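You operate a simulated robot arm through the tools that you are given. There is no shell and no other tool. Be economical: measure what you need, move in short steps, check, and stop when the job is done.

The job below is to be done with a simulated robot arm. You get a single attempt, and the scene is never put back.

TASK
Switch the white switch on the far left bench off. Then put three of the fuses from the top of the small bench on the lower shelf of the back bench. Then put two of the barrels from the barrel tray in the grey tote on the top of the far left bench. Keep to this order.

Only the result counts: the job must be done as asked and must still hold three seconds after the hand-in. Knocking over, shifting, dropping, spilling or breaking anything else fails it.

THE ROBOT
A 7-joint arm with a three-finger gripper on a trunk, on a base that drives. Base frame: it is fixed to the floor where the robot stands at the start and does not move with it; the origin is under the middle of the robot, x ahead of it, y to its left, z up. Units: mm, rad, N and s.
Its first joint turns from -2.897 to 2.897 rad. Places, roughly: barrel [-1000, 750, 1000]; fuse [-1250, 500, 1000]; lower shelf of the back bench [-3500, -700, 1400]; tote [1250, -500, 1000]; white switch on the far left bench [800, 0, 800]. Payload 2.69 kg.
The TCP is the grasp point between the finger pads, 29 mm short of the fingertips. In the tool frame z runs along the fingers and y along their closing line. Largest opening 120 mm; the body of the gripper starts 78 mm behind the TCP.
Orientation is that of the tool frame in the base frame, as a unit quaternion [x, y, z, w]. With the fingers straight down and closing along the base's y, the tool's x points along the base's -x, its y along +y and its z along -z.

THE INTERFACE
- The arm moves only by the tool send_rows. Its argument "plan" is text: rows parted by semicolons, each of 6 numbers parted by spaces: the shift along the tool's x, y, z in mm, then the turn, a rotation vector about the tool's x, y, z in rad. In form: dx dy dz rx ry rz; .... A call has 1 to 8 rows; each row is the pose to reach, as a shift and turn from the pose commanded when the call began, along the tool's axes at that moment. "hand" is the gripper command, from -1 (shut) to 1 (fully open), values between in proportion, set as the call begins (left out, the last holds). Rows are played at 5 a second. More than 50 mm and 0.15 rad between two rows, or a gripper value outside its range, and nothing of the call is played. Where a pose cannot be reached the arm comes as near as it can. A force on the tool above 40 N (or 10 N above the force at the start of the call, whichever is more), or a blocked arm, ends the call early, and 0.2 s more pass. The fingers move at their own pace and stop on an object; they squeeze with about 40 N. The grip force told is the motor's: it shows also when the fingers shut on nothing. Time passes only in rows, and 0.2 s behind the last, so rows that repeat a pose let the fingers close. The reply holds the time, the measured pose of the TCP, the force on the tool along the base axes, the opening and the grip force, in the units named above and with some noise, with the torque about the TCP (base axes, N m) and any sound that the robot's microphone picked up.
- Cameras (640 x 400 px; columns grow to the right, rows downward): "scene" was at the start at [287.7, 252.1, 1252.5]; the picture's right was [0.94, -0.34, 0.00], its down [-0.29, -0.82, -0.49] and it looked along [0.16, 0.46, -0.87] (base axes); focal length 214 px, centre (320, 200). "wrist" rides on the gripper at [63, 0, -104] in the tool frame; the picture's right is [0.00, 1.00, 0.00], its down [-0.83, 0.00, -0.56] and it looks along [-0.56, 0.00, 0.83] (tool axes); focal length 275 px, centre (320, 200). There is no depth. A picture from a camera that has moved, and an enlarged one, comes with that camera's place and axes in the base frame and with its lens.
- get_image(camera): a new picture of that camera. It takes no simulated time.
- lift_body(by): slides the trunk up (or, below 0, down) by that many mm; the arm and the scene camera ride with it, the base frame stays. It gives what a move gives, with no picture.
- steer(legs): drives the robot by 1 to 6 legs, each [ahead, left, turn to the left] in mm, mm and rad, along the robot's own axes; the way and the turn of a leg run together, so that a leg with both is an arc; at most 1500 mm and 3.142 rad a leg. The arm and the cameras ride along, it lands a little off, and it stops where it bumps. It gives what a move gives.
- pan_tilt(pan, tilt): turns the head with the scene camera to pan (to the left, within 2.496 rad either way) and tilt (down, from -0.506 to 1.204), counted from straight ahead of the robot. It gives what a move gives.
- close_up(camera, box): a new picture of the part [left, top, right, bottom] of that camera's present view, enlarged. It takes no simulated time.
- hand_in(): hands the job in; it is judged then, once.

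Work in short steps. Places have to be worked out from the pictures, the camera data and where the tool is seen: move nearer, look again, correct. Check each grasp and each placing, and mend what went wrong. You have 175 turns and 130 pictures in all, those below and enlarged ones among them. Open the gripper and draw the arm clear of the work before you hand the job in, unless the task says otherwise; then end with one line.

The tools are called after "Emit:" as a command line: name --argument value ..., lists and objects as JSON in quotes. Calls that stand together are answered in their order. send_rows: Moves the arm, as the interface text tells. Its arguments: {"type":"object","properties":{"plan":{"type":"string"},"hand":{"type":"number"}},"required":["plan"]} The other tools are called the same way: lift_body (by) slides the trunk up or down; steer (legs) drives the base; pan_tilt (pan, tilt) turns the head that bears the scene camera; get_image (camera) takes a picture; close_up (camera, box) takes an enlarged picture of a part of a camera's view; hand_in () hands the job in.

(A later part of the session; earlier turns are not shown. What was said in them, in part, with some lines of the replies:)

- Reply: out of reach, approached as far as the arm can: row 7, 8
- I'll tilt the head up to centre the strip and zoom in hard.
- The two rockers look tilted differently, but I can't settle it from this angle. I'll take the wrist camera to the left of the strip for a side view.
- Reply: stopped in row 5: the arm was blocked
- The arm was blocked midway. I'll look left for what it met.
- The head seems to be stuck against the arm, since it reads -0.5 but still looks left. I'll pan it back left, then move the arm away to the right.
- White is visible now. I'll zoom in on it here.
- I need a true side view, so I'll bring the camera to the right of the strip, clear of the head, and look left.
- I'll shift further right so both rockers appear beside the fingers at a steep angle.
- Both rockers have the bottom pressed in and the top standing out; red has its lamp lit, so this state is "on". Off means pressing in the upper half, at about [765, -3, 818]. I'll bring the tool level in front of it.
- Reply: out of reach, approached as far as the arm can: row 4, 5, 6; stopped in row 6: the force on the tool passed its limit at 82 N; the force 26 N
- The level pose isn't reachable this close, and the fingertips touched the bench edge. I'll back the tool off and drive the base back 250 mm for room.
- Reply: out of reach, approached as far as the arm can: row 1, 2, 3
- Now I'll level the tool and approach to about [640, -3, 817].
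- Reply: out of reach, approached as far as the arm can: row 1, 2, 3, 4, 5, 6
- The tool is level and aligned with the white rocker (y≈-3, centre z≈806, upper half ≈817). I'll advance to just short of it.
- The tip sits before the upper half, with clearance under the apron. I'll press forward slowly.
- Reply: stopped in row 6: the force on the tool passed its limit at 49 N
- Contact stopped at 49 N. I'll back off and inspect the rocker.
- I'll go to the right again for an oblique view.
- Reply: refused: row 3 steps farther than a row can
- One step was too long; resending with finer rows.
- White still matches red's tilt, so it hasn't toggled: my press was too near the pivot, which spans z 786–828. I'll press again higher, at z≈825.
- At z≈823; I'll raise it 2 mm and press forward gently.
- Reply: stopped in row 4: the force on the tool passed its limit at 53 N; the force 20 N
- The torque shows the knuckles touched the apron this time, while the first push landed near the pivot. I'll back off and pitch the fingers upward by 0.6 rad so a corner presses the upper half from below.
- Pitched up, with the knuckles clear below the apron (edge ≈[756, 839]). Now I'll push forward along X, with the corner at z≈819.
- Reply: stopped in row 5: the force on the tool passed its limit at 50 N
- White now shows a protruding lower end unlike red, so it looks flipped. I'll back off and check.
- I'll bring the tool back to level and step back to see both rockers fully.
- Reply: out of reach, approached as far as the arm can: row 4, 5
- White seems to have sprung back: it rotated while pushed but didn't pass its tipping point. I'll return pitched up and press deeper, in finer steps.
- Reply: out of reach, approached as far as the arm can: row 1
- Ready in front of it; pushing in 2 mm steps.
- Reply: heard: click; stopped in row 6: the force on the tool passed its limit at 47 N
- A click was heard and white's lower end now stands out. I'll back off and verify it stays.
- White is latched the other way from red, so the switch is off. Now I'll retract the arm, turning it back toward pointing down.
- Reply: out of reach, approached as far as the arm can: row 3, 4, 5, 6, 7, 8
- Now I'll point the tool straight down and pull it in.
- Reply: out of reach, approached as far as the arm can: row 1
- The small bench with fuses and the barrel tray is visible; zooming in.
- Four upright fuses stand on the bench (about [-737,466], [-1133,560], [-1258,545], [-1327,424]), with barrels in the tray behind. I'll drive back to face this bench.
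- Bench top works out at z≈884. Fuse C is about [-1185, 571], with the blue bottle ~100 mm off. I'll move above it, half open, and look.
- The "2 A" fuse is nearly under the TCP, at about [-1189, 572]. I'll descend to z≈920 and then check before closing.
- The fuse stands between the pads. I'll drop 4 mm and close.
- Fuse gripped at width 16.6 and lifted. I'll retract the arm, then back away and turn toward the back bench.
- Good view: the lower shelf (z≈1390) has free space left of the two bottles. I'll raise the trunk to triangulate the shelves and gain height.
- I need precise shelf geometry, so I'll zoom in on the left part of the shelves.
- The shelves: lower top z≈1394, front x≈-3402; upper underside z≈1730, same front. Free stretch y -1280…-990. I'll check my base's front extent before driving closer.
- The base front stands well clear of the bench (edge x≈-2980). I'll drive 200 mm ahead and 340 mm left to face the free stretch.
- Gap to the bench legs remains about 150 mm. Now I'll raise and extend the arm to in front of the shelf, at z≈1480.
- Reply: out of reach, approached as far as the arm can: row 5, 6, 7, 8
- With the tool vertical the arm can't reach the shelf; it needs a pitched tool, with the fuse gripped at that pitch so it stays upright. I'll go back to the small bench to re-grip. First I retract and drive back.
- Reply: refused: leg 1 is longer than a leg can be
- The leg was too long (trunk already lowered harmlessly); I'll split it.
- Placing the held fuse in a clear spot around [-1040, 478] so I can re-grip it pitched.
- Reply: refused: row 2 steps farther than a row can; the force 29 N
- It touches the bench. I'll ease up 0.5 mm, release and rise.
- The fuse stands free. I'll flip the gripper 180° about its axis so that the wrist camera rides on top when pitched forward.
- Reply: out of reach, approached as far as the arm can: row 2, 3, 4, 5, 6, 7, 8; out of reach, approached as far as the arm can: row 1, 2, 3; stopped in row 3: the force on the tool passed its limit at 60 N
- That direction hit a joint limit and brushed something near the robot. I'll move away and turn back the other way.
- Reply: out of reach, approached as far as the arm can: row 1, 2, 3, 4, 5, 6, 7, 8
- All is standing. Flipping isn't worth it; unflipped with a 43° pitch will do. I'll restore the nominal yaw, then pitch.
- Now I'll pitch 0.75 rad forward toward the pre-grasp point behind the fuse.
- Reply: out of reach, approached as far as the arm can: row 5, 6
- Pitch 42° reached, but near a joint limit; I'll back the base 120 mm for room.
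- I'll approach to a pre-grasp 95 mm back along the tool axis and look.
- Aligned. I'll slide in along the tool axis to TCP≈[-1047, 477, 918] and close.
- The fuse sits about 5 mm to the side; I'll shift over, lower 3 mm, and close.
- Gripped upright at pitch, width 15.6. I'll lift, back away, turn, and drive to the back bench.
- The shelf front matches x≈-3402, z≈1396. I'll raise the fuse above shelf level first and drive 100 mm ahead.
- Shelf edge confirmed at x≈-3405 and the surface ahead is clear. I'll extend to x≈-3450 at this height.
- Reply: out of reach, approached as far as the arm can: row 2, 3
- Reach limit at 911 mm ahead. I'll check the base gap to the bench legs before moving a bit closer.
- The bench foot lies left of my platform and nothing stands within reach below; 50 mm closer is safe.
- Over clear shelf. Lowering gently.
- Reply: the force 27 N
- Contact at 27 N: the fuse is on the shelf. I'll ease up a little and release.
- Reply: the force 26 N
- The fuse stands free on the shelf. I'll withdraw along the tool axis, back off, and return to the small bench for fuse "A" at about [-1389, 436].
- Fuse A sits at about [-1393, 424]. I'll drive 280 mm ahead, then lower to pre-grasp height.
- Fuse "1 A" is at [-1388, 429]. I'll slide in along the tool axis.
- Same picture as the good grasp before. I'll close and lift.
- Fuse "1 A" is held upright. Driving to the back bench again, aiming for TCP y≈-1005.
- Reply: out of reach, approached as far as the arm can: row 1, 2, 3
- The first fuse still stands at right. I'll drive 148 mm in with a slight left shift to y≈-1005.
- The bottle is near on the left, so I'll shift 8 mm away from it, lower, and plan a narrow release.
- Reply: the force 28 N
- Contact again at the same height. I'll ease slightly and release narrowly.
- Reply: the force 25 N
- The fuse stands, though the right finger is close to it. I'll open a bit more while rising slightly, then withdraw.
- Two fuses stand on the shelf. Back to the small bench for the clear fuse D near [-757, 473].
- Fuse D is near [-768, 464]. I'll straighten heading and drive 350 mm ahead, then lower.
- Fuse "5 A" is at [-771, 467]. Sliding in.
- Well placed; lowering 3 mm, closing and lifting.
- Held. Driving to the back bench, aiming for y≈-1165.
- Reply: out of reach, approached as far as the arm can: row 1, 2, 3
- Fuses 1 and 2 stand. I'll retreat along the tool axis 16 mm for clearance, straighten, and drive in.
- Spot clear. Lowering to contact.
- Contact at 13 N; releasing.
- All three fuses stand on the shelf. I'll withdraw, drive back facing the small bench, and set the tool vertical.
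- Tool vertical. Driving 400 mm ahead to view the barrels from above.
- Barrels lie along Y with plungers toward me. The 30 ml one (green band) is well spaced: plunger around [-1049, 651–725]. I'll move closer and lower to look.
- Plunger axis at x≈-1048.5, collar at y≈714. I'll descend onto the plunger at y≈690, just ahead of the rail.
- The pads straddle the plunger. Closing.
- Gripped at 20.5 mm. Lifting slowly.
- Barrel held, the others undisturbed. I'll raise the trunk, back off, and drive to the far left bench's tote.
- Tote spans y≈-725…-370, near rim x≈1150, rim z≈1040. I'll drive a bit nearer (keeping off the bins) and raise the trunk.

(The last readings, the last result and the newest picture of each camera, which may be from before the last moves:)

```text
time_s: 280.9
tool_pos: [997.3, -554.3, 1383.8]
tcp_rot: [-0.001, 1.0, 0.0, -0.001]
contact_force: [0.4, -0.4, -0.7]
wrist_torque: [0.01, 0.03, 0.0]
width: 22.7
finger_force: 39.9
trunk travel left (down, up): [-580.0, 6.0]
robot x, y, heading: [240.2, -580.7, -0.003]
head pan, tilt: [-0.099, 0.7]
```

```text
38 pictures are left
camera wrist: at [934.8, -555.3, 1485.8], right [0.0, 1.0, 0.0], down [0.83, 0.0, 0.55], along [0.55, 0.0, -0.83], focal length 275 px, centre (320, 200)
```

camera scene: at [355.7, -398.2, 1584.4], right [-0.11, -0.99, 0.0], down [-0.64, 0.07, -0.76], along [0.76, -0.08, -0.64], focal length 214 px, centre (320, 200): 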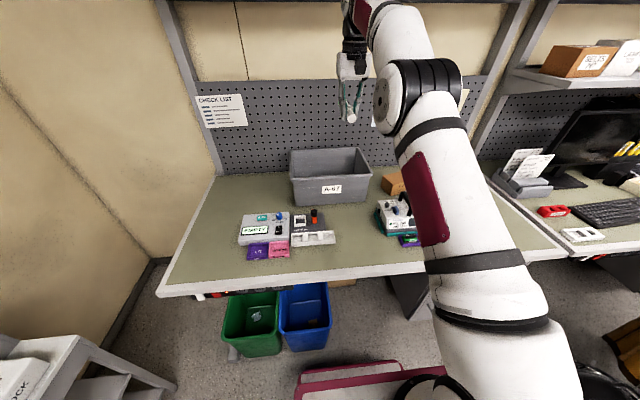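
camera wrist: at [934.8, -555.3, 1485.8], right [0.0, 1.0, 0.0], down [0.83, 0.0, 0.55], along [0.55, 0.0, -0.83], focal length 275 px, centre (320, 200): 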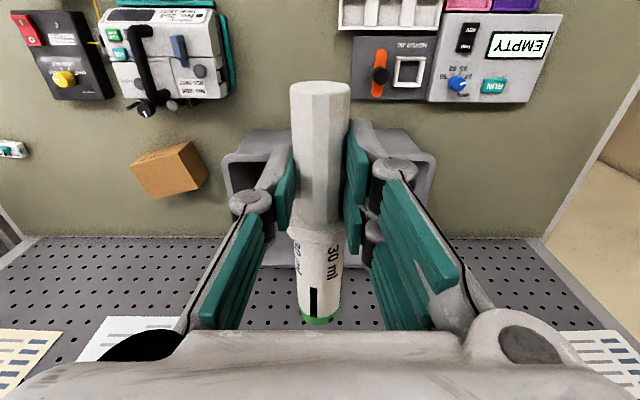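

The arm's shoulder stays at fixed height, so a lower, pitched tool reaches further. The tote spans x 1135–1410, y -728…-349. I'll pitch 0.45 rad and move over it.

Emit:
send_rows --plan "-20 1 35 0 -0.05 0; -42 2 65 0 -0.11 0; -66 3 92 0 -0.17 0; -92 4 117 0 -0.23 0; -120 5 142 0 -0.29 0; -148 6 165 0 -0.35 0; -178 8 186 0 -0.4 0; -210 9 204 0 -0.45 0"

Emit:
get_image --camera "wrist"

```text
time_s: 282.7
tool_pos: [1170.5, -545.9, 1177.0]
tcp_rot: [0.0, 0.975, 0.001, 0.224]
contact_force: [0.7, 0.5, 0.4]
wrist_torque: [0.0, 0.0, -0.01]
width: 22.8
finger_force: 39.8
out of reach, approached as far as the arm can: row 7, 8
trunk travel left (down, up): [-580.0, 6.0]
robot x, y, heading: [236.0, -577.0, -0.004]
head pan, tilt: [-0.099, 0.7]
```

```text
37 pictures are left
camera wrist: at [1068.1, -547.1, 1242.4], right [0.0, 1.0, 0.0], down [0.5, 0.0, 0.86], along [0.86, 0.0, -0.5], focal length 275 px, centre (320, 200)
```

wrist: 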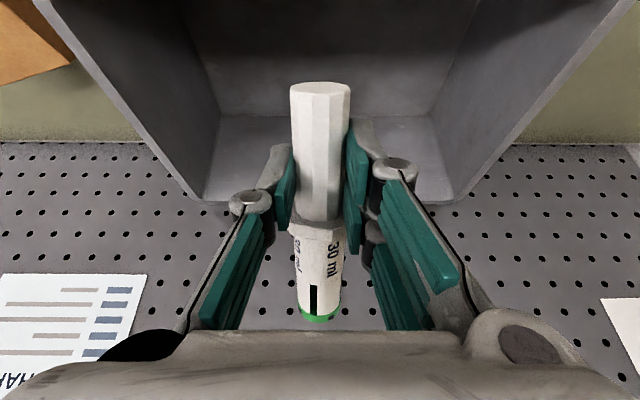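

Clear view into the tote. I'll go forward and down into it.

Emit:
send_rows --plan "-1.3 0 31.8 0 0 0; -2.1 0 64.4 0 0 0; -7.4 0 94.8 0 0 0; -11.7 0 124.7 0 0 0; -21.2 0 169.3 0 0 0; -17.2 0 205.2 0 0 0"

Emit:
get_image --camera "wrist"

```text
time_s: 284.1
tool_pos: [1181.6, -553.1, 1023.0]
tcp_rot: [-0.001, 0.975, 0.001, 0.223]
contact_force: [2.3, -0.2, 1.6]
wrist_torque: [0.02, 0.13, -0.08]
width: 22.7
finger_force: 40.5
out of reach, approached as far as the arm can: row 1, 2, 3, 4, 5, 6
trunk travel left (down, up): [-580.0, 6.0]
robot x, y, heading: [238.4, -582.3, -0.007]
head pan, tilt: [-0.099, 0.7]
```

```text
36 pictures are left
camera wrist: at [1078.9, -553.6, 1088.2], right [0.0, 1.0, 0.0], down [0.51, 0.0, 0.86], along [0.86, 0.0, -0.51], focal length 275 px, centre (320, 200)
```

wrist: 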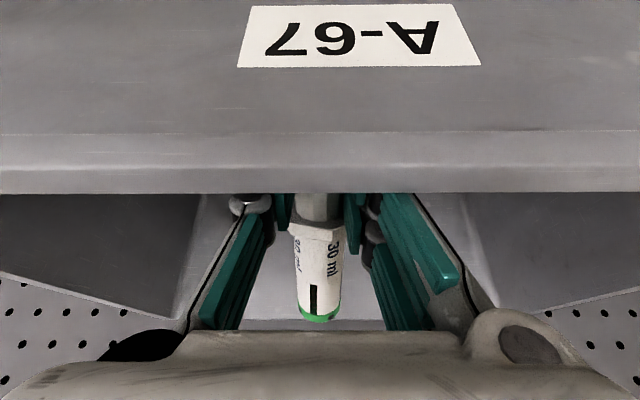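

The arm's at its reach limit just inside the near wall. The bins leave ~60 mm, so I'll nudge the base 35 mm ahead.

Emit:
steer --legs '[[35, 0, 0]]'

Emit:
pan_tilt --pan 0.0 --tilt 1.1

Emit:
get_image --camera "scene"

```text
time_s: 284.9
tool_pos: [1215.2, -554.9, 1022.5]
tcp_rot: [0.001, 0.975, 0.0, 0.223]
contact_force: [-0.3, 0.3, -0.3]
wrist_torque: [0.0, 0.04, 0.01]
width: 22.7
finger_force: 40.5
trunk travel left (down, up): [-580.0, 6.0]
robot x, y, heading: [273.9, -580.2, -0.013]
head pan, tilt: [-0.099, 0.7]
```

```text
time_s: 285.8
tool_pos: [1215.0, -555.3, 1022.4]
tcp_rot: [0.0, 0.975, 0.001, 0.223]
contact_force: [0.4, -0.7, -0.7]
wrist_torque: [0.01, 0.02, 0.02]
width: 22.7
finger_force: 39.5
trunk travel left (down, up): [-580.0, 6.0]
robot x, y, heading: [272.1, -579.1, -0.006]
head pan, tilt: [0.0, 1.1]
```

```text
35 pictures are left
camera scene: at [368.0, -390.0, 1554.7], right [-0.01, -1.0, 0.0], down [-0.89, 0.01, -0.45], along [0.45, 0.0, -0.89], focal length 214 px, centre (320, 200)
```

scene: 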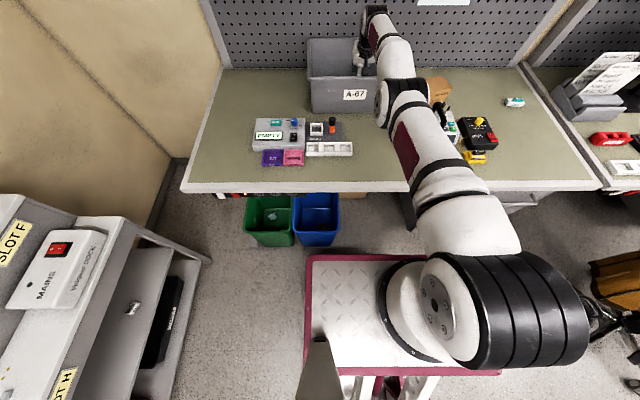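

The gap to the bins is about 70 mm; I'll go 30 mm more, then straighten the tool to vertical inside the tote.

Emit:
steer --legs '[[30, 0, 0]]'

Emit:
send_rows --plan "0 0 -10 0 0.1 0; 0 0 -20 0 0.2 0; 0 0 -20 0 0.3 0; 0 0 -20 0 0.4 0; 0 0 -20 0 0.45 0"

Emit:
get_image --camera "wrist"

```text
time_s: 286.6
tool_pos: [1244.6, -555.3, 1023.3]
tcp_rot: [0.002, 0.975, 0.0, 0.223]
contact_force: [0.4, 0.2, -0.4]
wrist_torque: [0.02, 0.02, -0.02]
width: 22.7
finger_force: 39.7
trunk travel left (down, up): [-580.0, 6.0]
robot x, y, heading: [300.8, -579.7, -0.006]
head pan, tilt: [0.0, 1.1]
```

```text
time_s: 287.9
tool_pos: [1152.6, -570.0, 1056.1]
tcp_rot: [0.001, 1.0, 0.0, 0.014]
contact_force: [2.5, 0.2, -0.5]
wrist_torque: [-0.03, -0.04, 0.05]
width: 22.6
finger_force: 40.4
out of reach, approached as far as the arm can: row 1, 2, 3, 4, 5
trunk travel left (down, up): [-580.0, 6.0]
robot x, y, heading: [296.7, -581.2, -0.01]
head pan, tilt: [0.0, 1.1]
```

```text
34 pictures are left
camera wrist: at [1086.0, -570.8, 1156.2], right [0.0, 1.0, 0.0], down [0.82, 0.0, 0.58], along [0.58, 0.0, -0.82], focal length 275 px, centre (320, 200)
```

wrist: 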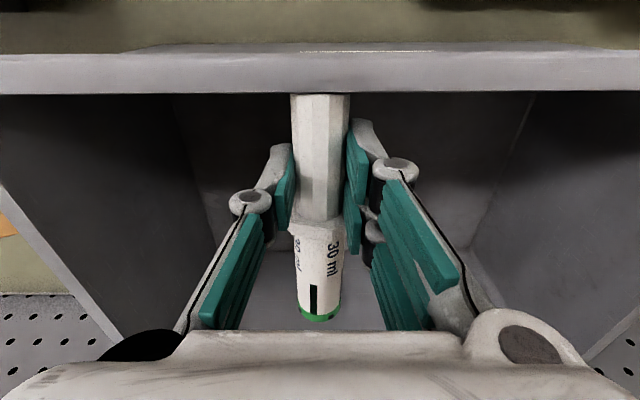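

Raising the trunk shifts the shoulder back, so a lower trunk reaches further; the plunger is now right at the near wall. I'll re-pitch and move forward first, then rise.

Emit:
send_rows --plan "-18 3 0 0 -0.08 0; -38 6 0 0 -0.18 0; -56 9 -4 0 -0.27 0; -72 12 -20 0 -0.36 0; -82 15 -45 0 -0.45 0; -80 15 -80 0 -0.45 0; -75 15 -115 0 -0.45 0"

Emit:
get_image --camera "wrist"

```text
time_s: 289.4
tool_pos: [1237.0, -554.7, 1169.9]
tcp_rot: [0.001, 0.975, 0.0, 0.222]
contact_force: [0.4, 0.5, -0.6]
wrist_torque: [-0.02, 0.02, 0.0]
width: 22.8
finger_force: 40.4
out of reach, approached as far as the arm can: row 1, 2, 5, 6, 7
trunk travel left (down, up): [-580.0, 6.0]
robot x, y, heading: [298.0, -580.3, -0.008]
head pan, tilt: [0.0, 1.1]
```

```text
33 pictures are left
camera wrist: at [1135.6, -554.7, 1235.3], right [0.0, 1.0, 0.0], down [0.51, 0.0, 0.86], along [0.86, 0.0, -0.51], focal length 275 px, centre (320, 200)
```

wrist: 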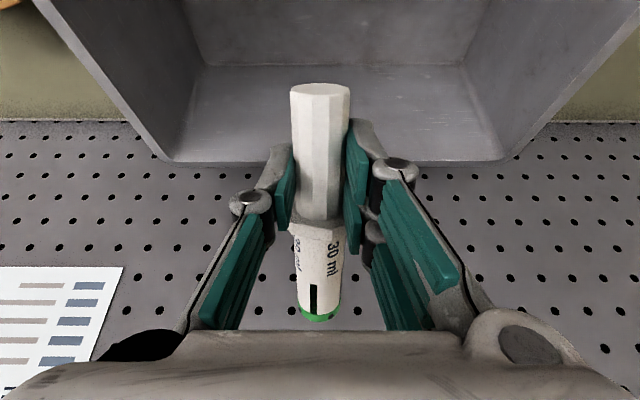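

Over the tote again; far rim x≈1370, so its centre is about [1238, -540]. I'll lower the trunk 110 mm for reach, then straighten and yaw the barrel along the tote's length.

Emit:
lift_body --by -110

Emit:
send_rows --plan "0 0 -10 0 0.1 0; 0 0 -20 0 0.2 0; 0 0 -25 0 0.3 0; 0 0 -25 0 0.4 0; 0 0 -25 0 0.45 0"

```text
time_s: 291.0
tool_pos: [1360.9, -555.8, 1070.6]
tcp_rot: [0.001, 0.973, 0.002, 0.232]
contact_force: [0.9, -0.3, 7.6]
wrist_torque: [0.0, -0.14, 0.01]
width: 22.6
finger_force: 39.9
trunk travel left (down, up): [-470.0, 116.0]
robot x, y, heading: [296.0, -578.8, -0.008]
head pan, tilt: [0.0, 1.1]
stopped: the force on the tool passed its limit at 42 N (the readings are from after the stop); the commanded pose is now the measured one
```

```text
time_s: 292.2
tool_pos: [1254.9, -573.6, 1096.1]
tcp_rot: [0.0, 1.0, 0.001, 0.012]
contact_force: [-0.3, 1.0, -2.2]
wrist_torque: [-0.12, 0.07, 0.05]
width: 22.7
finger_force: 40.3
out of reach, approached as far as the arm can: row 1, 2, 3, 4, 5
trunk travel left (down, up): [-470.0, 116.0]
robot x, y, heading: [297.7, -584.2, -0.011]
head pan, tilt: [0.0, 1.1]
```

The unreached command carried forward as the trunk dropped, and the barrel bumped the far rim (42 N). Checking the tote.

Emit:
get_image --camera "wrist"

Emit:
get_image --camera "scene"

```text
32 pictures are left
camera wrist: at [1189.3, -574.9, 1196.4], right [0.0, 1.0, 0.0], down [0.82, 0.0, 0.58], along [0.58, 0.0, -0.82], focal length 275 px, centre (320, 200)
```

wrist: 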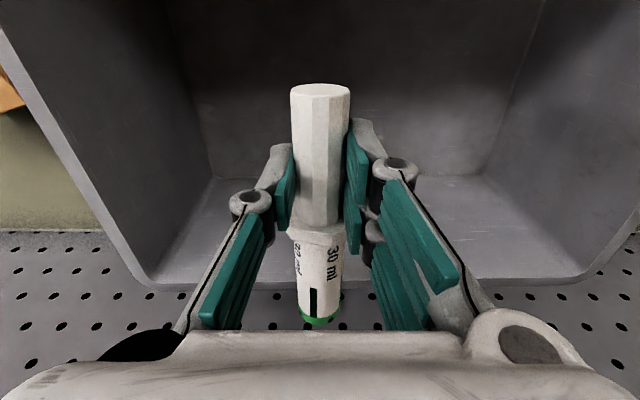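

```text
31 pictures are left
camera scene: at [519.1, -390.8, 1444.8], right [-0.01, -1.0, 0.0], down [-0.89, 0.01, -0.45], along [0.45, 0.0, -0.89], focal length 214 px, centre (320, 200)
```

scene: 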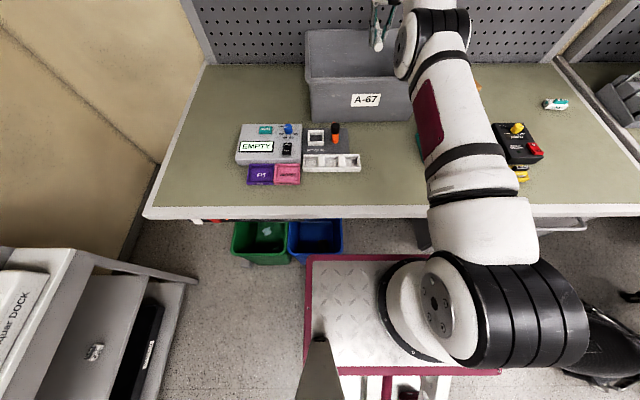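

The tote looks in place. I'll pull the command back to a reachable point above the tote centre and begin yawing the barrel along Y.

Emit:
send_rows --plan "40 3 0 0 0 0; 80 6 0 0 0 0; 112 10 -10 0 0.02 0; 112 10 -10 0 0.02 0.15; 112 10 -10 0 0.02 0.3; 112 10 -10 0 0.02 0.45; 112 10 -10 0 0.02 0.6; 112 10 -10 0 0.02 0.75"

Emit:
get_image --camera "wrist"

```text
time_s: 294.0
tool_pos: [1240.7, -563.7, 1118.9]
tcp_rot: [0.369, 0.929, 0.003, -0.006]
contact_force: [-0.7, 0.5, -0.3]
wrist_torque: [-0.01, 0.02, 0.01]
width: 22.7
finger_force: 39.9
out of reach, approached as far as the arm can: row 1, 2, 3, 4, 5, 6, 7, 8
trunk travel left (down, up): [-470.0, 116.0]
robot x, y, heading: [300.0, -583.6, -0.006]
head pan, tilt: [0.0, 1.1]
```

```text
30 pictures are left
camera wrist: at [1194.2, -522.3, 1222.6], right [0.68, 0.73, 0.0], down [0.61, -0.57, 0.55], along [0.4, -0.37, -0.84], focal length 275 px, centre (320, 200)
```

wrist: 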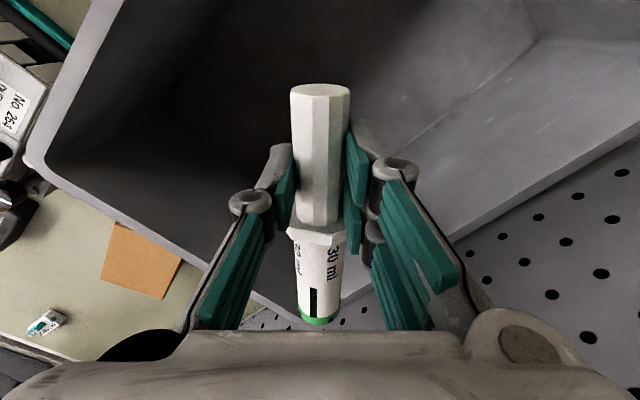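

Continuing the yaw while easing the command slightly back and toward the tote's middle.

Emit:
send_rows --plan "7 3 0 0 0 0.15; 14 5 0 0 0 0.3; 21 8 0 0 0 0.45; 21 8 10 0 0 0.6; 21 8 20 0 0 0.75; 21 8 40 0 0 0.8"

Emit:
get_image --camera "wrist"

```text
time_s: 295.4
tool_pos: [1245.8, -543.6, 1086.9]
tcp_rot: [0.702, 0.712, 0.0, -0.005]
contact_force: [-1.3, 1.5, -0.5]
wrist_torque: [0.03, 0.0, 0.02]
width: 22.6
finger_force: 39.8
out of reach, approached as far as the arm can: row 2, 3, 4, 5, 6
trunk travel left (down, up): [-470.0, 116.0]
robot x, y, heading: [300.8, -582.3, -0.01]
head pan, tilt: [0.0, 1.1]
```

```text
29 pictures are left
camera wrist: at [1245.9, -481.4, 1189.6], right [1.0, 0.02, -0.01], down [0.02, -0.84, 0.55], along [0.01, -0.55, -0.84], focal length 275 px, centre (320, 200)
```

wrist: 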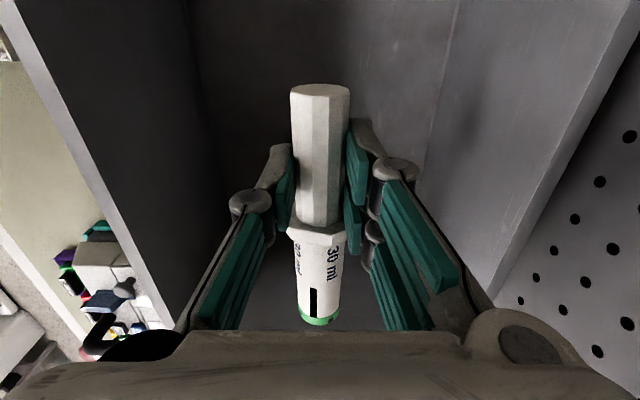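

Centred in the tote with the barrel along Y. Lowering.

Emit:
send_rows --plan "0 0 35 0 0 0; 0 0 70 0 0 0; 0 0 105 0 0 0; 0 0 130 0 0 0; 0 0 145 0 0 0; 0 0 152 0 0 0; 0 0 158 0 0 0"

Emit:
get_image --camera "wrist"

```text
time_s: 297.0
tool_pos: [1261.7, -538.4, 929.1]
tcp_rot: [0.701, 0.713, 0.0, -0.006]
contact_force: [0.5, 0.1, -0.3]
wrist_torque: [0.03, -0.04, 0.0]
width: 22.9
finger_force: 40.0
out of reach, approached as far as the arm can: row 1, 2, 3, 4, 5, 6, 7
trunk travel left (down, up): [-470.0, 116.0]
robot x, y, heading: [298.7, -578.6, -0.009]
head pan, tilt: [0.0, 1.1]
```

```text
28 pictures are left
camera wrist: at [1260.5, -476.7, 1032.9], right [1.0, 0.02, -0.01], down [0.02, -0.84, 0.55], along [0.01, -0.55, -0.84], focal length 275 px, centre (320, 200)
```

wrist: 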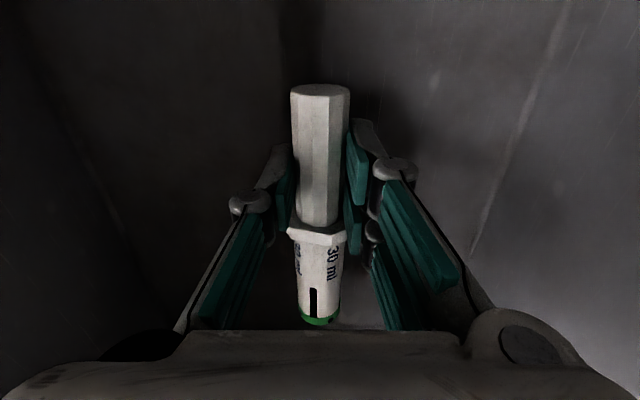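

No contact yet at z 929; a bit further down.

Emit:
send_rows --plan "0 0 5 0 0 0; 0 0 10 0 0 0; 0 0 14 0 0 0; 0 0 18 0 0 0; 0 0 21 0 0 0"

```text
time_s: 298.2
tool_pos: [1262.6, -539.0, 913.9]
tcp_rot: [0.7, 0.714, 0.004, -0.003]
contact_force: [3.1, 1.4, 26.1]
wrist_torque: [-0.66, 0.04, 0.08]
width: 22.9
finger_force: 40.0
trunk travel left (down, up): [-470.0, 116.0]
robot x, y, heading: [302.7, -579.5, -0.012]
head pan, tilt: [0.0, 1.1]
```

Resting on the tote floor. Releasing and rising.

Emit:
send_rows --plan "0 0 -3 0 0 0; 0 0 -3 0 0 0; 0 0 -3 0 0 0" --hand -0.1

Emit:
send_rows --plan "0 0 -30 0 0 0; 0 0 -70 0 0 0; 0 -5 -110 0 0 0; 0 -15 -150 0 0 0; 0 -30 -190 0 0 0; 0 -45 -230 0 0 0; 0 -60 -270 0 0 0"

Emit:
get_image --camera "wrist"

```text
time_s: 299.0
tool_pos: [1261.9, -540.5, 911.9]
tcp_rot: [0.701, 0.713, 0.001, -0.005]
contact_force: [-1.7, 0.5, 2.5]
wrist_torque: [0.01, -0.04, -0.03]
width: 54.3
finger_force: 0.0
trunk travel left (down, up): [-470.0, 116.0]
robot x, y, heading: [301.3, -581.8, -0.01]
head pan, tilt: [0.0, 1.1]
```

```text
time_s: 300.6
tool_pos: [1217.4, -543.6, 1188.1]
tcp_rot: [0.701, 0.713, 0.0, -0.006]
contact_force: [0.1, 0.1, -1.1]
wrist_torque: [-0.01, 0.03, 0.0]
width: 54.0
finger_force: 0.1
out of reach, approached as far as the arm can: row 4, 5, 6, 7
trunk travel left (down, up): [-470.0, 116.0]
robot x, y, heading: [300.1, -577.3, -0.006]
head pan, tilt: [0.0, 1.1]
```

```text
27 pictures are left
camera wrist: at [1217.1, -481.7, 1291.6], right [1.0, 0.02, -0.01], down [0.02, -0.84, 0.55], along [0.01, -0.55, -0.84], focal length 275 px, centre (320, 200)
```

wrist: 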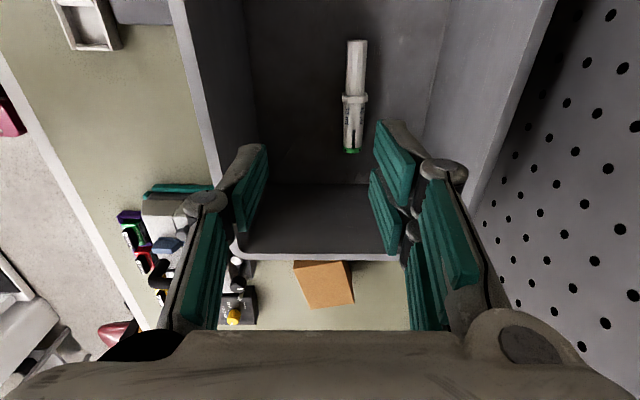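

First barrel lies in the tote. I'll back away, un-yaw the tool, and return to the small bench.

Emit:
steer --legs '[[-660, -50, 0], [-654, -50, 0], [0, 0, 1.58]]'

Emit:
send_rows --plan "0 0 0 0 0 -0.14; 0 0 0 0 0 -0.28; 0 0 0 0 0 -0.42; 0 0 0 0 0 -0.56; 0 0 0 0 0 -0.7; 0 0 0 0 0 -0.8"

Emit:
send_rows --plan "0 0 0 0 0 -0.14; 0 0 0 0 0 -0.28; 0 0 0 0 0 -0.42; 0 0 0 0 0 -0.56; 0 0 0 0 0 -0.7; 0 0 0 0 0 -0.76"

```text
time_s: 311.4
tool_pos: [-1060.6, 260.2, 1187.7]
tcp_rot: [-0.014, 1.0, -0.005, -0.005]
contact_force: [-0.5, 0.4, 0.9]
wrist_torque: [0.01, 0.01, -0.04]
width: 54.0
finger_force: 0.1
trunk travel left (down, up): [-470.0, 116.0]
robot x, y, heading: [-1015.8, -654.4, 1.57]
head pan, tilt: [0.0, 1.1]
```

```text
time_s: 312.8
tool_pos: [-1060.3, 260.3, 1189.2]
tcp_rot: [-0.402, 0.915, -0.002, -0.006]
contact_force: [0.0, -0.1, 0.9]
wrist_torque: [0.0, 0.0, 0.03]
width: 53.9
finger_force: 0.1
trunk travel left (down, up): [-470.0, 116.0]
robot x, y, heading: [-1017.6, -657.8, 1.572]
head pan, tilt: [0.0, 1.1]
```

```text
time_s: 314.2
tool_pos: [-1060.0, 260.8, 1188.5]
tcp_rot: [0.714, -0.701, 0.0, 0.006]
contact_force: [0.1, 0.0, 0.5]
wrist_torque: [-0.01, 0.0, -0.01]
width: 54.1
finger_force: 0.0
trunk travel left (down, up): [-470.0, 116.0]
robot x, y, heading: [-1016.9, -654.0, 1.571]
head pan, tilt: [0.0, 1.1]
```

Now I'll lower the trunk and drive in for the next barrel (the 10 ml with its plunger out, near x≈-1113).

Emit:
lift_body --by -150

Emit:
steer --legs '[[420, 0, 0]]'

Emit:
get_image --camera "wrist"

```text
time_s: 315.9
tool_pos: [-1060.5, 354.3, 1038.3]
tcp_rot: [0.713, -0.701, 0.0, 0.006]
contact_force: [-0.3, 0.8, -0.4]
wrist_torque: [0.04, -0.01, -0.03]
width: 53.9
finger_force: 0.2
trunk travel left (down, up): [-320.0, 266.0]
robot x, y, heading: [-1018.2, -659.1, 1.57]
head pan, tilt: [0.0, 1.1]
```

```text
time_s: 318.5
tool_pos: [-1050.9, 784.9, 1038.3]
tcp_rot: [0.71, -0.704, 0.0, 0.006]
contact_force: [-0.4, 0.6, -0.5]
wrist_torque: [-0.01, -0.02, -0.01]
width: 53.9
finger_force: 0.0
trunk travel left (down, up): [-320.0, 266.0]
robot x, y, heading: [-1014.4, -227.2, 1.568]
head pan, tilt: [0.0, 1.1]
```

```text
26 pictures are left
camera wrist: at [-1049.5, 722.4, 1141.7], right [-1.0, -0.01, 0.01], down [-0.01, 0.84, 0.55], along [-0.01, 0.55, -0.84], focal length 275 px, centre (320, 200)
```

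wrist: 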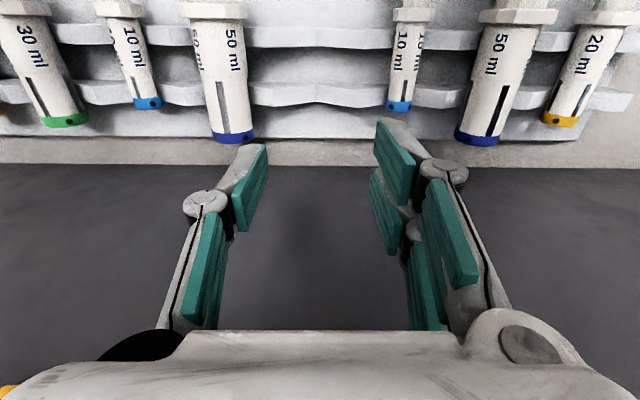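

The arm came out further as the trunk dropped; no contact. I'll bring it back over the 10 ml plunger.

Emit:
send_rows --plan "32 18 0 0 0.012 0; 64 36 0 0 0.012 0; 90 50 0 0 0.012 0; 98 62 5 0 0.012 0"

Emit:
get_image --camera "wrist"

```text
time_s: 319.5
tool_pos: [-1116.1, 768.0, 1057.2]
tcp_rot: [0.711, -0.704, 0.005, 0.011]
contact_force: [0.4, -0.4, -1.0]
wrist_torque: [0.0, 0.03, -0.01]
width: 53.9
finger_force: 0.1
out of reach, approached as far as the arm can: row 1, 2, 3, 4
trunk travel left (down, up): [-320.0, 266.0]
robot x, y, heading: [-1012.3, -225.2, 1.566]
head pan, tilt: [0.0, 1.1]
```

```text
25 pictures are left
camera wrist: at [-1114.5, 707.0, 1161.5], right [-1.0, -0.01, 0.01], down [-0.01, 0.84, 0.54], along [-0.01, 0.54, -0.84], focal length 275 px, centre (320, 200)
```

wrist: 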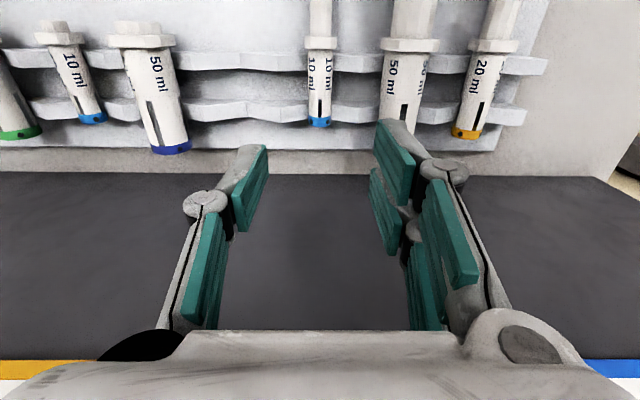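

The command is still ahead of the arm; pulling back further.

Emit:
send_rows --plan "40 0 10 0.008 -0.022 0; 80 0 20 0.008 -0.022 0"

```text
time_s: 320.1
tool_pos: [-1124.0, 766.5, 1068.9]
tcp_rot: [0.71, -0.704, 0.001, 0.0]
contact_force: [-0.1, -0.2, 0.6]
wrist_torque: [0.03, 0.0, -0.01]
width: 54.0
finger_force: 0.0
out of reach, approached as far as the arm can: row 1, 2
trunk travel left (down, up): [-320.0, 266.0]
robot x, y, heading: [-1016.9, -226.7, 1.56]
head pan, tilt: [0.0, 1.1]
```

I'll keep pulling the command back until it is reachable again.

Emit:
send_rows --plan "45 0 0 0 0 0; 90 0 0 0 0 0; 135 0 0 0 0 0"

```text
time_s: 320.9
tool_pos: [-1147.8, 750.4, 1097.9]
tcp_rot: [0.71, -0.704, 0.0, 0.0]
contact_force: [-0.3, 0.1, -0.4]
wrist_torque: [0.0, 0.0, 0.01]
width: 53.9
finger_force: 0.1
out of reach, approached as far as the arm can: row 1, 2, 3
trunk travel left (down, up): [-320.0, 266.0]
robot x, y, heading: [-1015.7, -225.9, 1.558]
head pan, tilt: [0.0, 1.1]
```

The arm seems stuck in a straight-elbow posture. I'll see whether it converges with repeated rows and a slight pitch.

Emit:
send_rows --plan "0 0 0 0 -0.1 0; 0 0 0 0 -0.2 0; 0 0 0 0 -0.3 0; 0 0 0 0 -0.3 0; 0 0 0 0 -0.3 0"

Emit:
pan_tilt --pan -0.4 --tilt 0.6

Emit:
get_image --camera "scene"

```text
time_s: 322.1
tool_pos: [-1157.8, 808.6, 1127.1]
tcp_rot: [0.702, -0.696, -0.107, -0.106]
contact_force: [-0.5, 0.3, -0.1]
wrist_torque: [0.0, -0.02, -0.02]
width: 53.9
finger_force: 0.0
out of reach, approached as far as the arm can: row 1, 2, 3, 4, 5
trunk travel left (down, up): [-320.0, 266.0]
robot x, y, heading: [-1015.4, -229.5, 1.562]
head pan, tilt: [0.0, 1.1]
```

```text
time_s: 323.1
tool_pos: [-1157.2, 807.9, 1126.1]
tcp_rot: [0.703, -0.696, -0.105, -0.104]
contact_force: [0.4, 0.3, 0.1]
wrist_torque: [0.0, 0.01, 0.0]
width: 53.8
finger_force: 0.0
trunk travel left (down, up): [-320.0, 266.0]
robot x, y, heading: [-1015.4, -230.4, 1.56]
head pan, tilt: [-0.4, 0.6]
```

```text
24 pictures are left
camera scene: at [-1167.0, 103.0, 1333.6], right [0.92, -0.4, 0.0], down [-0.22, -0.52, -0.82], along [0.33, 0.76, -0.57], focal length 214 px, centre (320, 200)
```

scene: 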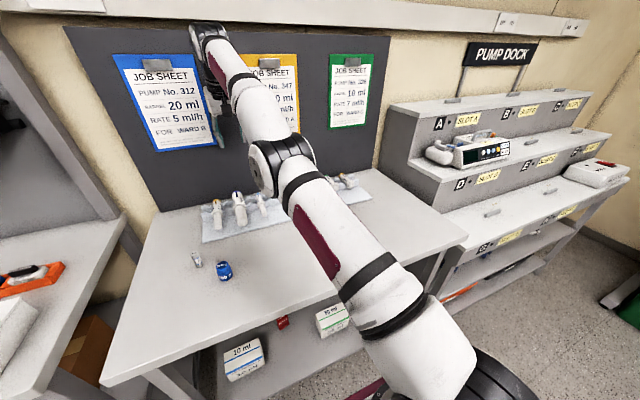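

The elbow is straight, which traps the arm. I'll back off from the bench so there's free space, then command downward to make the elbow bend.

Emit:
steer --legs '[[-560, 0, 0]]'

Emit:
send_rows --plan "0 0 45 0 0.05 0; 0 0 90 0 0.1 0; 0 0 135 0 0.15 0; 0 0 180 0 0.2 0; 0 0 225 0 0.25 0; 0 0 270 0 0.3 0"

```text
time_s: 326.2
tool_pos: [-1149.5, 265.1, 1125.6]
tcp_rot: [-0.696, 0.702, 0.105, 0.106]
contact_force: [-0.5, 0.2, -0.2]
wrist_torque: [-0.02, 0.0, -0.01]
width: 54.2
finger_force: 0.1
trunk travel left (down, up): [-320.0, 266.0]
robot x, y, heading: [-1025.5, -774.5, 1.544]
head pan, tilt: [-0.4, 0.6]
```

```text
time_s: 327.6
tool_pos: [-1126.7, 272.7, 887.3]
tcp_rot: [-0.704, 0.71, 0.0, 0.0]
contact_force: [-1.4, 0.5, -0.4]
wrist_torque: [-0.01, -0.14, 0.01]
width: 53.9
finger_force: 0.0
out of reach, approached as far as the arm can: row 1, 2, 3, 4, 5, 6
trunk travel left (down, up): [-320.0, 266.0]
robot x, y, heading: [-1024.1, -772.8, 1.544]
head pan, tilt: [-0.4, 0.6]
```

Still straight. Trying inward plus further downward.

Emit:
send_rows --plan "35 0 35 0 0 0; 70 0 70 0 0 0; 105 0 105 0 0 0; 140 0 140 0 0 0; 175 0 140 0 0 0; 215 0 140 0 0 0; 255 0 140 0 0 0; 295 0 140 0 0 0"

```text
time_s: 329.4
tool_pos: [-1129.8, -26.4, 750.0]
tcp_rot: [-0.704, 0.71, -0.001, 0.0]
contact_force: [-0.3, 0.9, -0.2]
wrist_torque: [-0.02, 0.0, 0.0]
width: 54.0
finger_force: 0.0
trunk travel left (down, up): [-320.0, 266.0]
robot x, y, heading: [-1023.2, -770.9, 1.544]
head pan, tilt: [-0.4, 0.6]
```

Freed: the command is reached again. I'll raise the tool and drive back in.

Emit:
send_rows --plan "0 0 -45 0 0 0; 0 0 -90 0 0 0; 0 0 -135 0 0 0; 0 0 -180 0 0 0; 0 0 -225 0 0 0; 0 0 -270 0 0 0; 0 0 -300 0 0 0"

Emit:
steer --legs '[[590, 0, 0.025]]'

Emit:
get_image --camera "wrist"

```text
time_s: 331.0
tool_pos: [-1128.2, -27.2, 1046.9]
tcp_rot: [-0.704, 0.71, -0.001, 0.0]
contact_force: [0.1, -0.5, -0.8]
wrist_torque: [-0.04, 0.0, 0.01]
width: 54.2
finger_force: 0.2
trunk travel left (down, up): [-320.0, 266.0]
robot x, y, heading: [-1022.7, -773.0, 1.543]
head pan, tilt: [-0.4, 0.6]
```

```text
time_s: 334.3
tool_pos: [-1136.0, 557.1, 1047.2]
tcp_rot: [0.712, -0.702, 0.001, 0.0]
contact_force: [0.4, 0.2, -0.2]
wrist_torque: [-0.02, 0.0, -0.02]
width: 53.9
finger_force: 0.0
trunk travel left (down, up): [-320.0, 266.0]
robot x, y, heading: [-1013.8, -185.9, 1.569]
head pan, tilt: [-0.4, 0.6]
```

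```text
23 pictures are left
camera wrist: at [-1135.9, 494.6, 1150.2], right [-1.0, -0.02, 0.0], down [-0.02, 0.83, 0.55], along [-0.01, 0.55, -0.83], focal length 275 px, centre (320, 200)
```

wrist: 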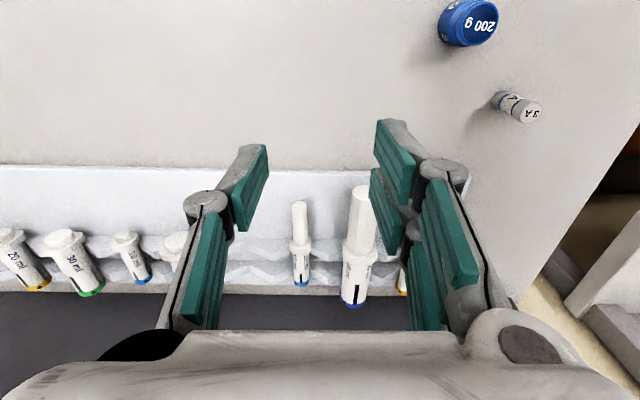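

The 10 ml barrel's plunger is at about [-1117, 657–715]. Moving above it.

Emit:
send_rows --plan "-34 -5 18 0 0 0; -68 -11 36 0 0 0; -101 -16 54 0 0 0; -133 -21 72 0 0 0"

Emit:
get_image --camera "wrist"

```text
time_s: 335.3
tool_pos: [-1115.5, 690.5, 974.4]
tcp_rot: [0.712, -0.702, 0.0, 0.0]
contact_force: [-0.3, -0.7, 1.0]
wrist_torque: [0.04, 0.02, 0.0]
width: 53.9
finger_force: 0.0
trunk travel left (down, up): [-320.0, 266.0]
robot x, y, heading: [-1017.2, -186.5, 1.568]
head pan, tilt: [-0.4, 0.6]
```

```text
22 pictures are left
camera wrist: at [-1114.8, 627.5, 1078.4], right [-1.0, -0.02, 0.0], down [-0.02, 0.83, 0.56], along [-0.01, 0.56, -0.83], focal length 275 px, centre (320, 200)
```

wrist: 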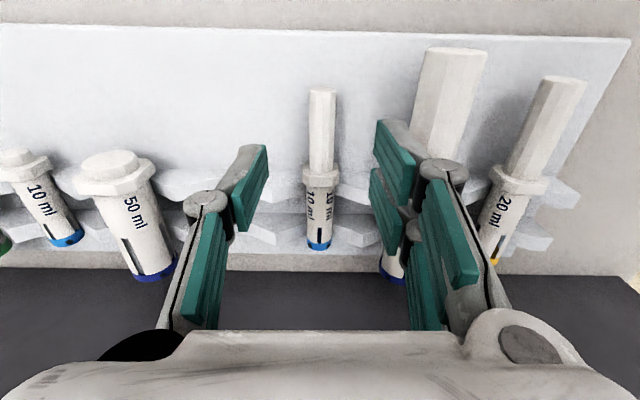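

Well aligned; the 50 ml plunger is close on the right, so I'll narrow the opening and descend.

Emit:
send_rows --plan "0 2 0 0 0 0; 0 2 18 0 0 0; 0 2 34 0 0 0; 0 2 44 0 0 0; 0 2 48 0 0 0" --hand -0.42

Emit:
get_image --camera "wrist"

```text
time_s: 336.5
tool_pos: [-1120.6, 690.4, 926.4]
tcp_rot: [0.712, -0.702, 0.001, 0.001]
contact_force: [0.3, 0.4, 0.5]
wrist_torque: [-0.03, 0.01, -0.01]
width: 34.7
finger_force: 0.1
trunk travel left (down, up): [-320.0, 266.0]
robot x, y, heading: [-1016.3, -183.4, 1.568]
head pan, tilt: [-0.4, 0.6]
```

```text
21 pictures are left
camera wrist: at [-1119.2, 627.0, 1030.3], right [-1.0, -0.02, 0.0], down [-0.02, 0.83, 0.56], along [-0.01, 0.55, -0.83], focal length 275 px, centre (320, 200)
```

wrist: 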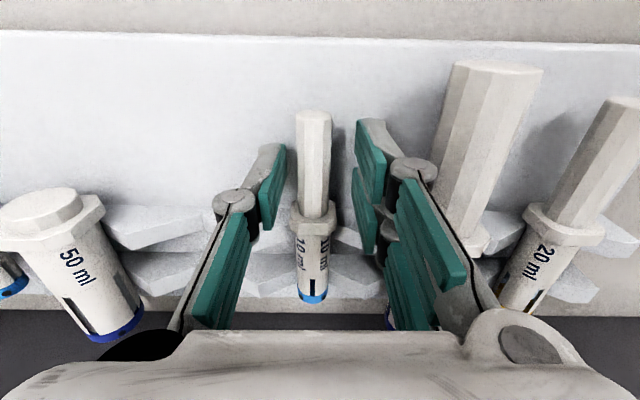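

Straddled. Closing and lifting.

Emit:
send_rows --plan "0 -2 2 0 0 0; 0 -2 2 0 0 0; 0 -2 2 0 0 0; 0 -2 2 0 0 0" --hand -1

Emit:
send_rows --plan "0 0 -5 0 0 0; 0 0 -15 0 0 0; 0 0 -35 0 0 0; 0 0 -75 0 0 0; 0 0 -120 0 0 0; 45 0 -140 0 0 0; 90 0 -160 0 0 0; 130 0 -180 0 0 0"

Emit:
get_image --camera "wrist"

```text
time_s: 337.5
tool_pos: [-1115.9, 689.3, 923.8]
tcp_rot: [0.712, -0.703, 0.0, 0.0]
contact_force: [4.3, 0.7, 5.8]
wrist_torque: [0.22, 0.03, -0.11]
width: 12.5
finger_force: 39.6
trunk travel left (down, up): [-320.0, 266.0]
robot x, y, heading: [-1017.2, -183.4, 1.562]
head pan, tilt: [-0.4, 0.6]
```

```text
time_s: 339.3
tool_pos: [-1112.0, 559.8, 1104.7]
tcp_rot: [0.712, -0.702, 0.0, 0.0]
contact_force: [0.1, 0.6, -0.6]
wrist_torque: [-0.05, -0.01, 0.02]
width: 13.7
finger_force: 40.2
trunk travel left (down, up): [-320.0, 266.0]
robot x, y, heading: [-1016.0, -182.8, 1.566]
head pan, tilt: [-0.4, 0.6]
```

```text
20 pictures are left
camera wrist: at [-1110.8, 496.4, 1207.9], right [-1.0, -0.02, 0.0], down [-0.02, 0.83, 0.55], along [-0.01, 0.55, -0.83], focal length 275 px, centre (320, 200)
```

wrist: 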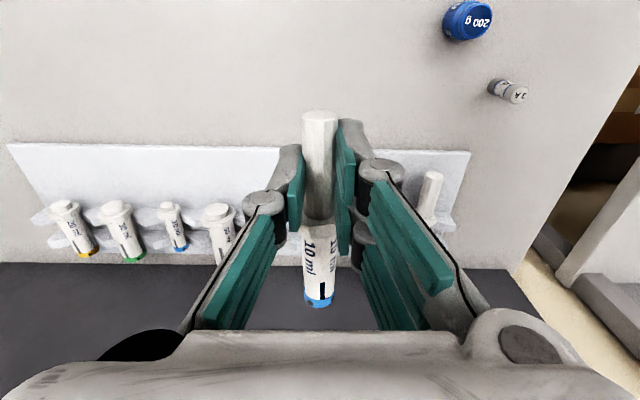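

Second barrel held. I'll drive to the tote again with the trunk low, aiming for TCP y≈-455, beside the first barrel.

Emit:
steer --legs '[[-500, 0, 0], [0, 0, -1.566], [650, 60, 0], [600, 69, 0]]'

Emit:
get_image --camera "wrist"

```text
time_s: 352.3
tool_pos: [974.4, -503.5, 1105.5]
tcp_rot: [0.009, 1.0, 0.0, -0.001]
contact_force: [0.2, -0.3, -0.7]
wrist_torque: [0.01, 0.01, 0.04]
width: 13.5
finger_force: 40.0
trunk travel left (down, up): [-320.0, 266.0]
robot x, y, heading: [227.0, -575.5, -0.04]
head pan, tilt: [-0.4, 0.6]
```

```text
19 pictures are left
camera wrist: at [911.1, -503.5, 1208.2], right [0.01, 1.0, 0.0], down [0.83, -0.01, 0.55], along [0.55, -0.01, -0.83], focal length 275 px, centre (320, 200)
```

wrist: 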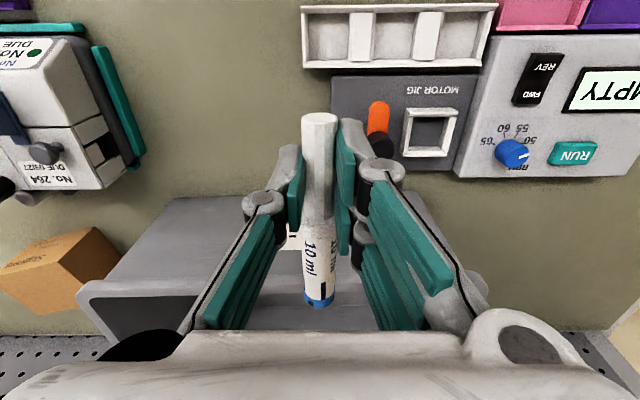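

Near rim at x≈1101, as expected. I'll drive in 70 mm with the heading corrected, then extend over the tote.

Emit:
steer --legs '[[70, 18, 0.036]]'

Emit:
send_rows --plan "0 0 -20 0 0 0; -40 0 -20 0 0 0; -80 0 -20 0 0 0; -120 0 -20 0 0 0; -155 0 -20 0 0 0; -180 0 -15 0 0 0"

Emit:
get_image --camera "wrist"

```text
time_s: 353.3
tool_pos: [1042.5, -459.8, 1104.8]
tcp_rot: [-0.009, 1.0, 0.0, 0.0]
contact_force: [-0.2, 0.8, 0.6]
wrist_torque: [-0.02, 0.06, -0.03]
width: 13.6
finger_force: 40.4
trunk travel left (down, up): [-320.0, 266.0]
robot x, y, heading: [299.6, -560.0, 0.008]
head pan, tilt: [-0.4, 0.6]
```

```text
time_s: 354.7
tool_pos: [1221.4, -457.4, 1123.5]
tcp_rot: [-0.01, 1.0, 0.0, -0.001]
contact_force: [-0.2, 0.7, 0.7]
wrist_torque: [0.0, -0.02, 0.02]
width: 13.7
finger_force: 39.7
trunk travel left (down, up): [-320.0, 266.0]
robot x, y, heading: [297.4, -557.2, 0.0]
head pan, tilt: [-0.4, 0.6]
```

```text
18 pictures are left
camera wrist: at [1158.7, -459.6, 1225.3], right [-0.02, 1.0, 0.0], down [0.83, 0.02, 0.56], along [0.56, 0.01, -0.83], focal length 275 px, centre (320, 200)
```

wrist: 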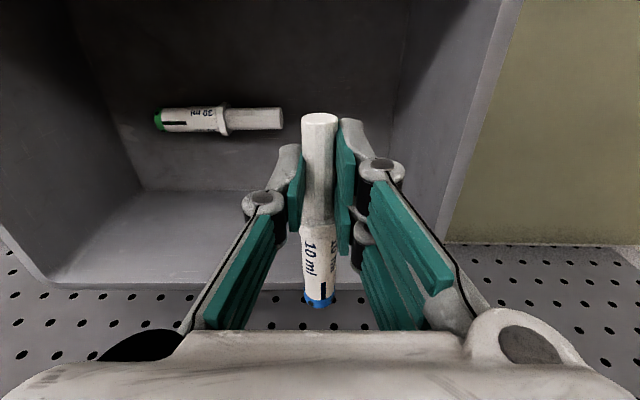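

The first barrel lies clear at left; this spot is free. Lowering into the tote.

Emit:
send_rows --plan "0 0 40 0 0 0; 0 0 80 0 0 0; 0 0 120 0 0 0; 0 0 160 0 0 0; 0 0 190 0 0 0; 0 0 198 0 0 0; 0 0 204 0 0 0"

Emit:
get_image --camera "wrist"

```text
time_s: 356.3
tool_pos: [1220.9, -455.1, 915.9]
tcp_rot: [-0.01, 1.0, 0.0, 0.001]
contact_force: [0.4, -0.2, -1.0]
wrist_torque: [-0.01, 0.06, 0.03]
width: 13.8
finger_force: 40.1
trunk travel left (down, up): [-320.0, 266.0]
robot x, y, heading: [299.8, -556.3, 0.001]
head pan, tilt: [-0.4, 0.6]
```

```text
17 pictures are left
camera wrist: at [1158.6, -456.8, 1018.4], right [-0.02, 1.0, 0.0], down [0.83, 0.02, 0.56], along [0.56, 0.01, -0.83], focal length 275 px, centre (320, 200)
```

wrist: 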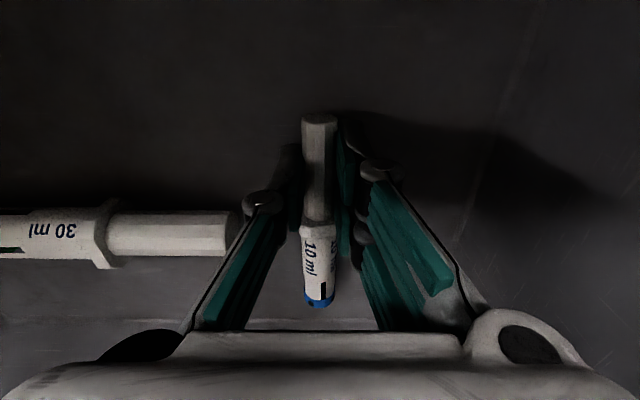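

Down to z 916 without contact; a few millimetres more.

Emit:
send_rows --plan "0 0 4 0 0 0; 0 0 7 0 0 0; 0 0 10 0 0 0; 0 0 13 0 0 0"

```text
time_s: 357.2
tool_pos: [1223.6, -455.6, 911.6]
tcp_rot: [-0.009, 1.0, 0.001, 0.004]
contact_force: [-2.0, -0.9, 12.7]
wrist_torque: [0.01, -0.02, 0.04]
width: 13.4
finger_force: 40.0
trunk travel left (down, up): [-320.0, 266.0]
robot x, y, heading: [294.4, -554.9, 0.006]
head pan, tilt: [-0.4, 0.6]
stopped in row 4: the force on the tool passed its limit at 44 N (the readings are from after the stop); the commanded pose is now the measured one
```

Touching the floor. Releasing with a small opening and rising straight.

Emit:
send_rows --plan "0 0 -1 0 0 0; 0 0 -1 0 0 0; 0 0 -1 0 0 0" --hand -0.5

Emit:
send_rows --plan "0 0 -25 0 0 0; 0 0 -65 0 0 0; 0 0 -105 0 0 0; 0 0 -145 0 0 0; 0 0 -185 0 0 0; 0 0 -215 0 0 0"

Emit:
get_image --camera "wrist"

```text
time_s: 358.0
tool_pos: [1223.7, -456.7, 911.9]
tcp_rot: [-0.009, 1.0, 0.001, 0.004]
contact_force: [1.8, -2.5, 14.9]
wrist_torque: [-0.1, 0.03, 0.02]
width: 29.8
finger_force: 0.1
trunk travel left (down, up): [-320.0, 266.0]
robot x, y, heading: [299.8, -563.0, -0.0]
head pan, tilt: [-0.4, 0.6]
```

```text
time_s: 359.4
tool_pos: [1223.7, -454.1, 1125.0]
tcp_rot: [-0.01, 1.0, 0.002, 0.002]
contact_force: [-0.2, 0.5, -0.3]
wrist_torque: [0.0, 0.03, 0.0]
width: 30.2
finger_force: 0.1
trunk travel left (down, up): [-320.0, 266.0]
robot x, y, heading: [299.7, -557.6, -0.001]
head pan, tilt: [-0.4, 0.6]
```

```text
16 pictures are left
camera wrist: at [1160.8, -455.4, 1227.4], right [-0.02, 1.0, 0.0], down [0.83, 0.02, 0.56], along [0.56, 0.01, -0.83], focal length 275 px, centre (320, 200)
```

wrist: 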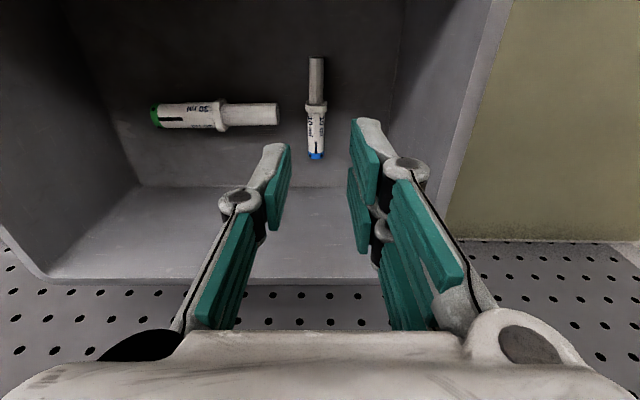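

Both barrels lie in the tote. I'll back away with the gripper open and check the white switch once more.

Emit:
steer --legs '[[-420, 0, 0]]'

Emit:
send_rows --plan "45 0 0 0 0 0; 90 0 0 0 0 0; 135 0 0 0 0 0; 180 0 0 0 0 0; 225 0 0 0 0 0" --hand 1

Emit:
pan_tilt --pan 0.2 --tilt 0.5

Emit:
get_image --camera "scene"

```text
time_s: 362.0
tool_pos: [807.4, -469.7, 1124.4]
tcp_rot: [0.001, 1.0, 0.001, 0.004]
contact_force: [0.3, 0.5, 0.2]
wrist_torque: [0.02, 0.0, -0.02]
width: 29.8
finger_force: 0.1
trunk travel left (down, up): [-320.0, 266.0]
robot x, y, heading: [-123.2, -556.0, -0.017]
head pan, tilt: [-0.4, 0.6]
```

```text
time_s: 363.2
tool_pos: [583.8, -468.2, 1121.9]
tcp_rot: [0.001, 1.0, 0.001, 0.002]
contact_force: [0.3, -0.8, -1.0]
wrist_torque: [-0.02, 0.04, -0.01]
width: 119.9
finger_force: 0.0
trunk travel left (down, up): [-320.0, 266.0]
robot x, y, heading: [-119.8, -557.5, -0.02]
head pan, tilt: [-0.4, 0.6]
```

```text
time_s: 364.2
tool_pos: [583.7, -467.3, 1123.4]
tcp_rot: [0.001, 1.0, 0.002, 0.003]
contact_force: [0.6, 0.0, 0.9]
wrist_torque: [-0.01, 0.0, -0.04]
width: 120.0
finger_force: 0.1
trunk travel left (down, up): [-320.0, 266.0]
robot x, y, heading: [-120.5, -556.4, -0.013]
head pan, tilt: [0.201, 0.499]
```

```text
15 pictures are left
camera scene: at [219.7, -353.7, 1342.7], right [0.18, -0.98, 0.0], down [-0.47, -0.09, -0.88], along [0.86, 0.16, -0.48], focal length 214 px, centre (320, 200)
```

scene: 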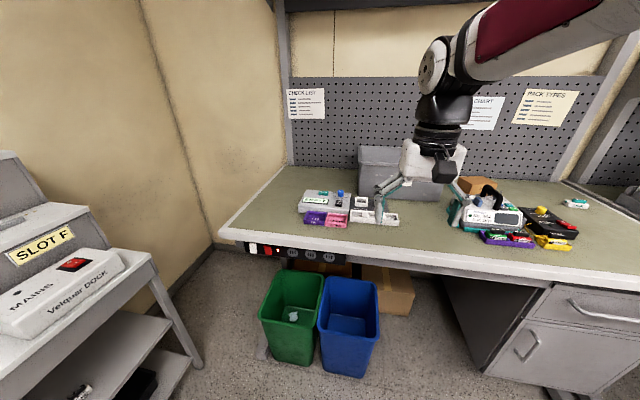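

Emit:
close_up --camera "scene" --box '[230, 230, 310, 280]'

```text
8.00 times, centred on (270, 255) of scene
camera zoom: at [219.7, -353.7, 1342.7], right [0.18, -0.98, 0.0], down [-0.47, -0.09, -0.88], along [0.86, 0.16, -0.48], focal length 1716 px, centre (720, -240)
```

zoom: 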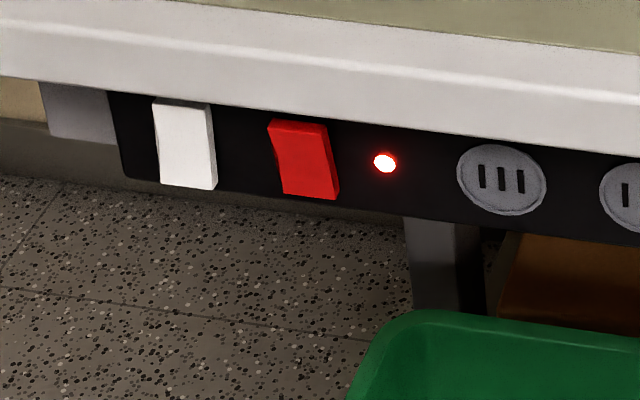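

White is tilted opposite to red (lamp still lit), both barrels are in the tote, three fuses are on the shelf, and the gripper is open and clear. Handing in.

Emit:
hand_in

```text
The job is handed in.
```

I did all three parts in order: the white switch is off, three fuses stand on the back bench's lower shelf, and two barrels lie in the grey tote. The switch has no on/off marks, so I took "off" to be the opposite tilt to the lit red switch beside it. A barrel bumped the tote's far rim (42 N), but the tote looked unmoved afterwards.
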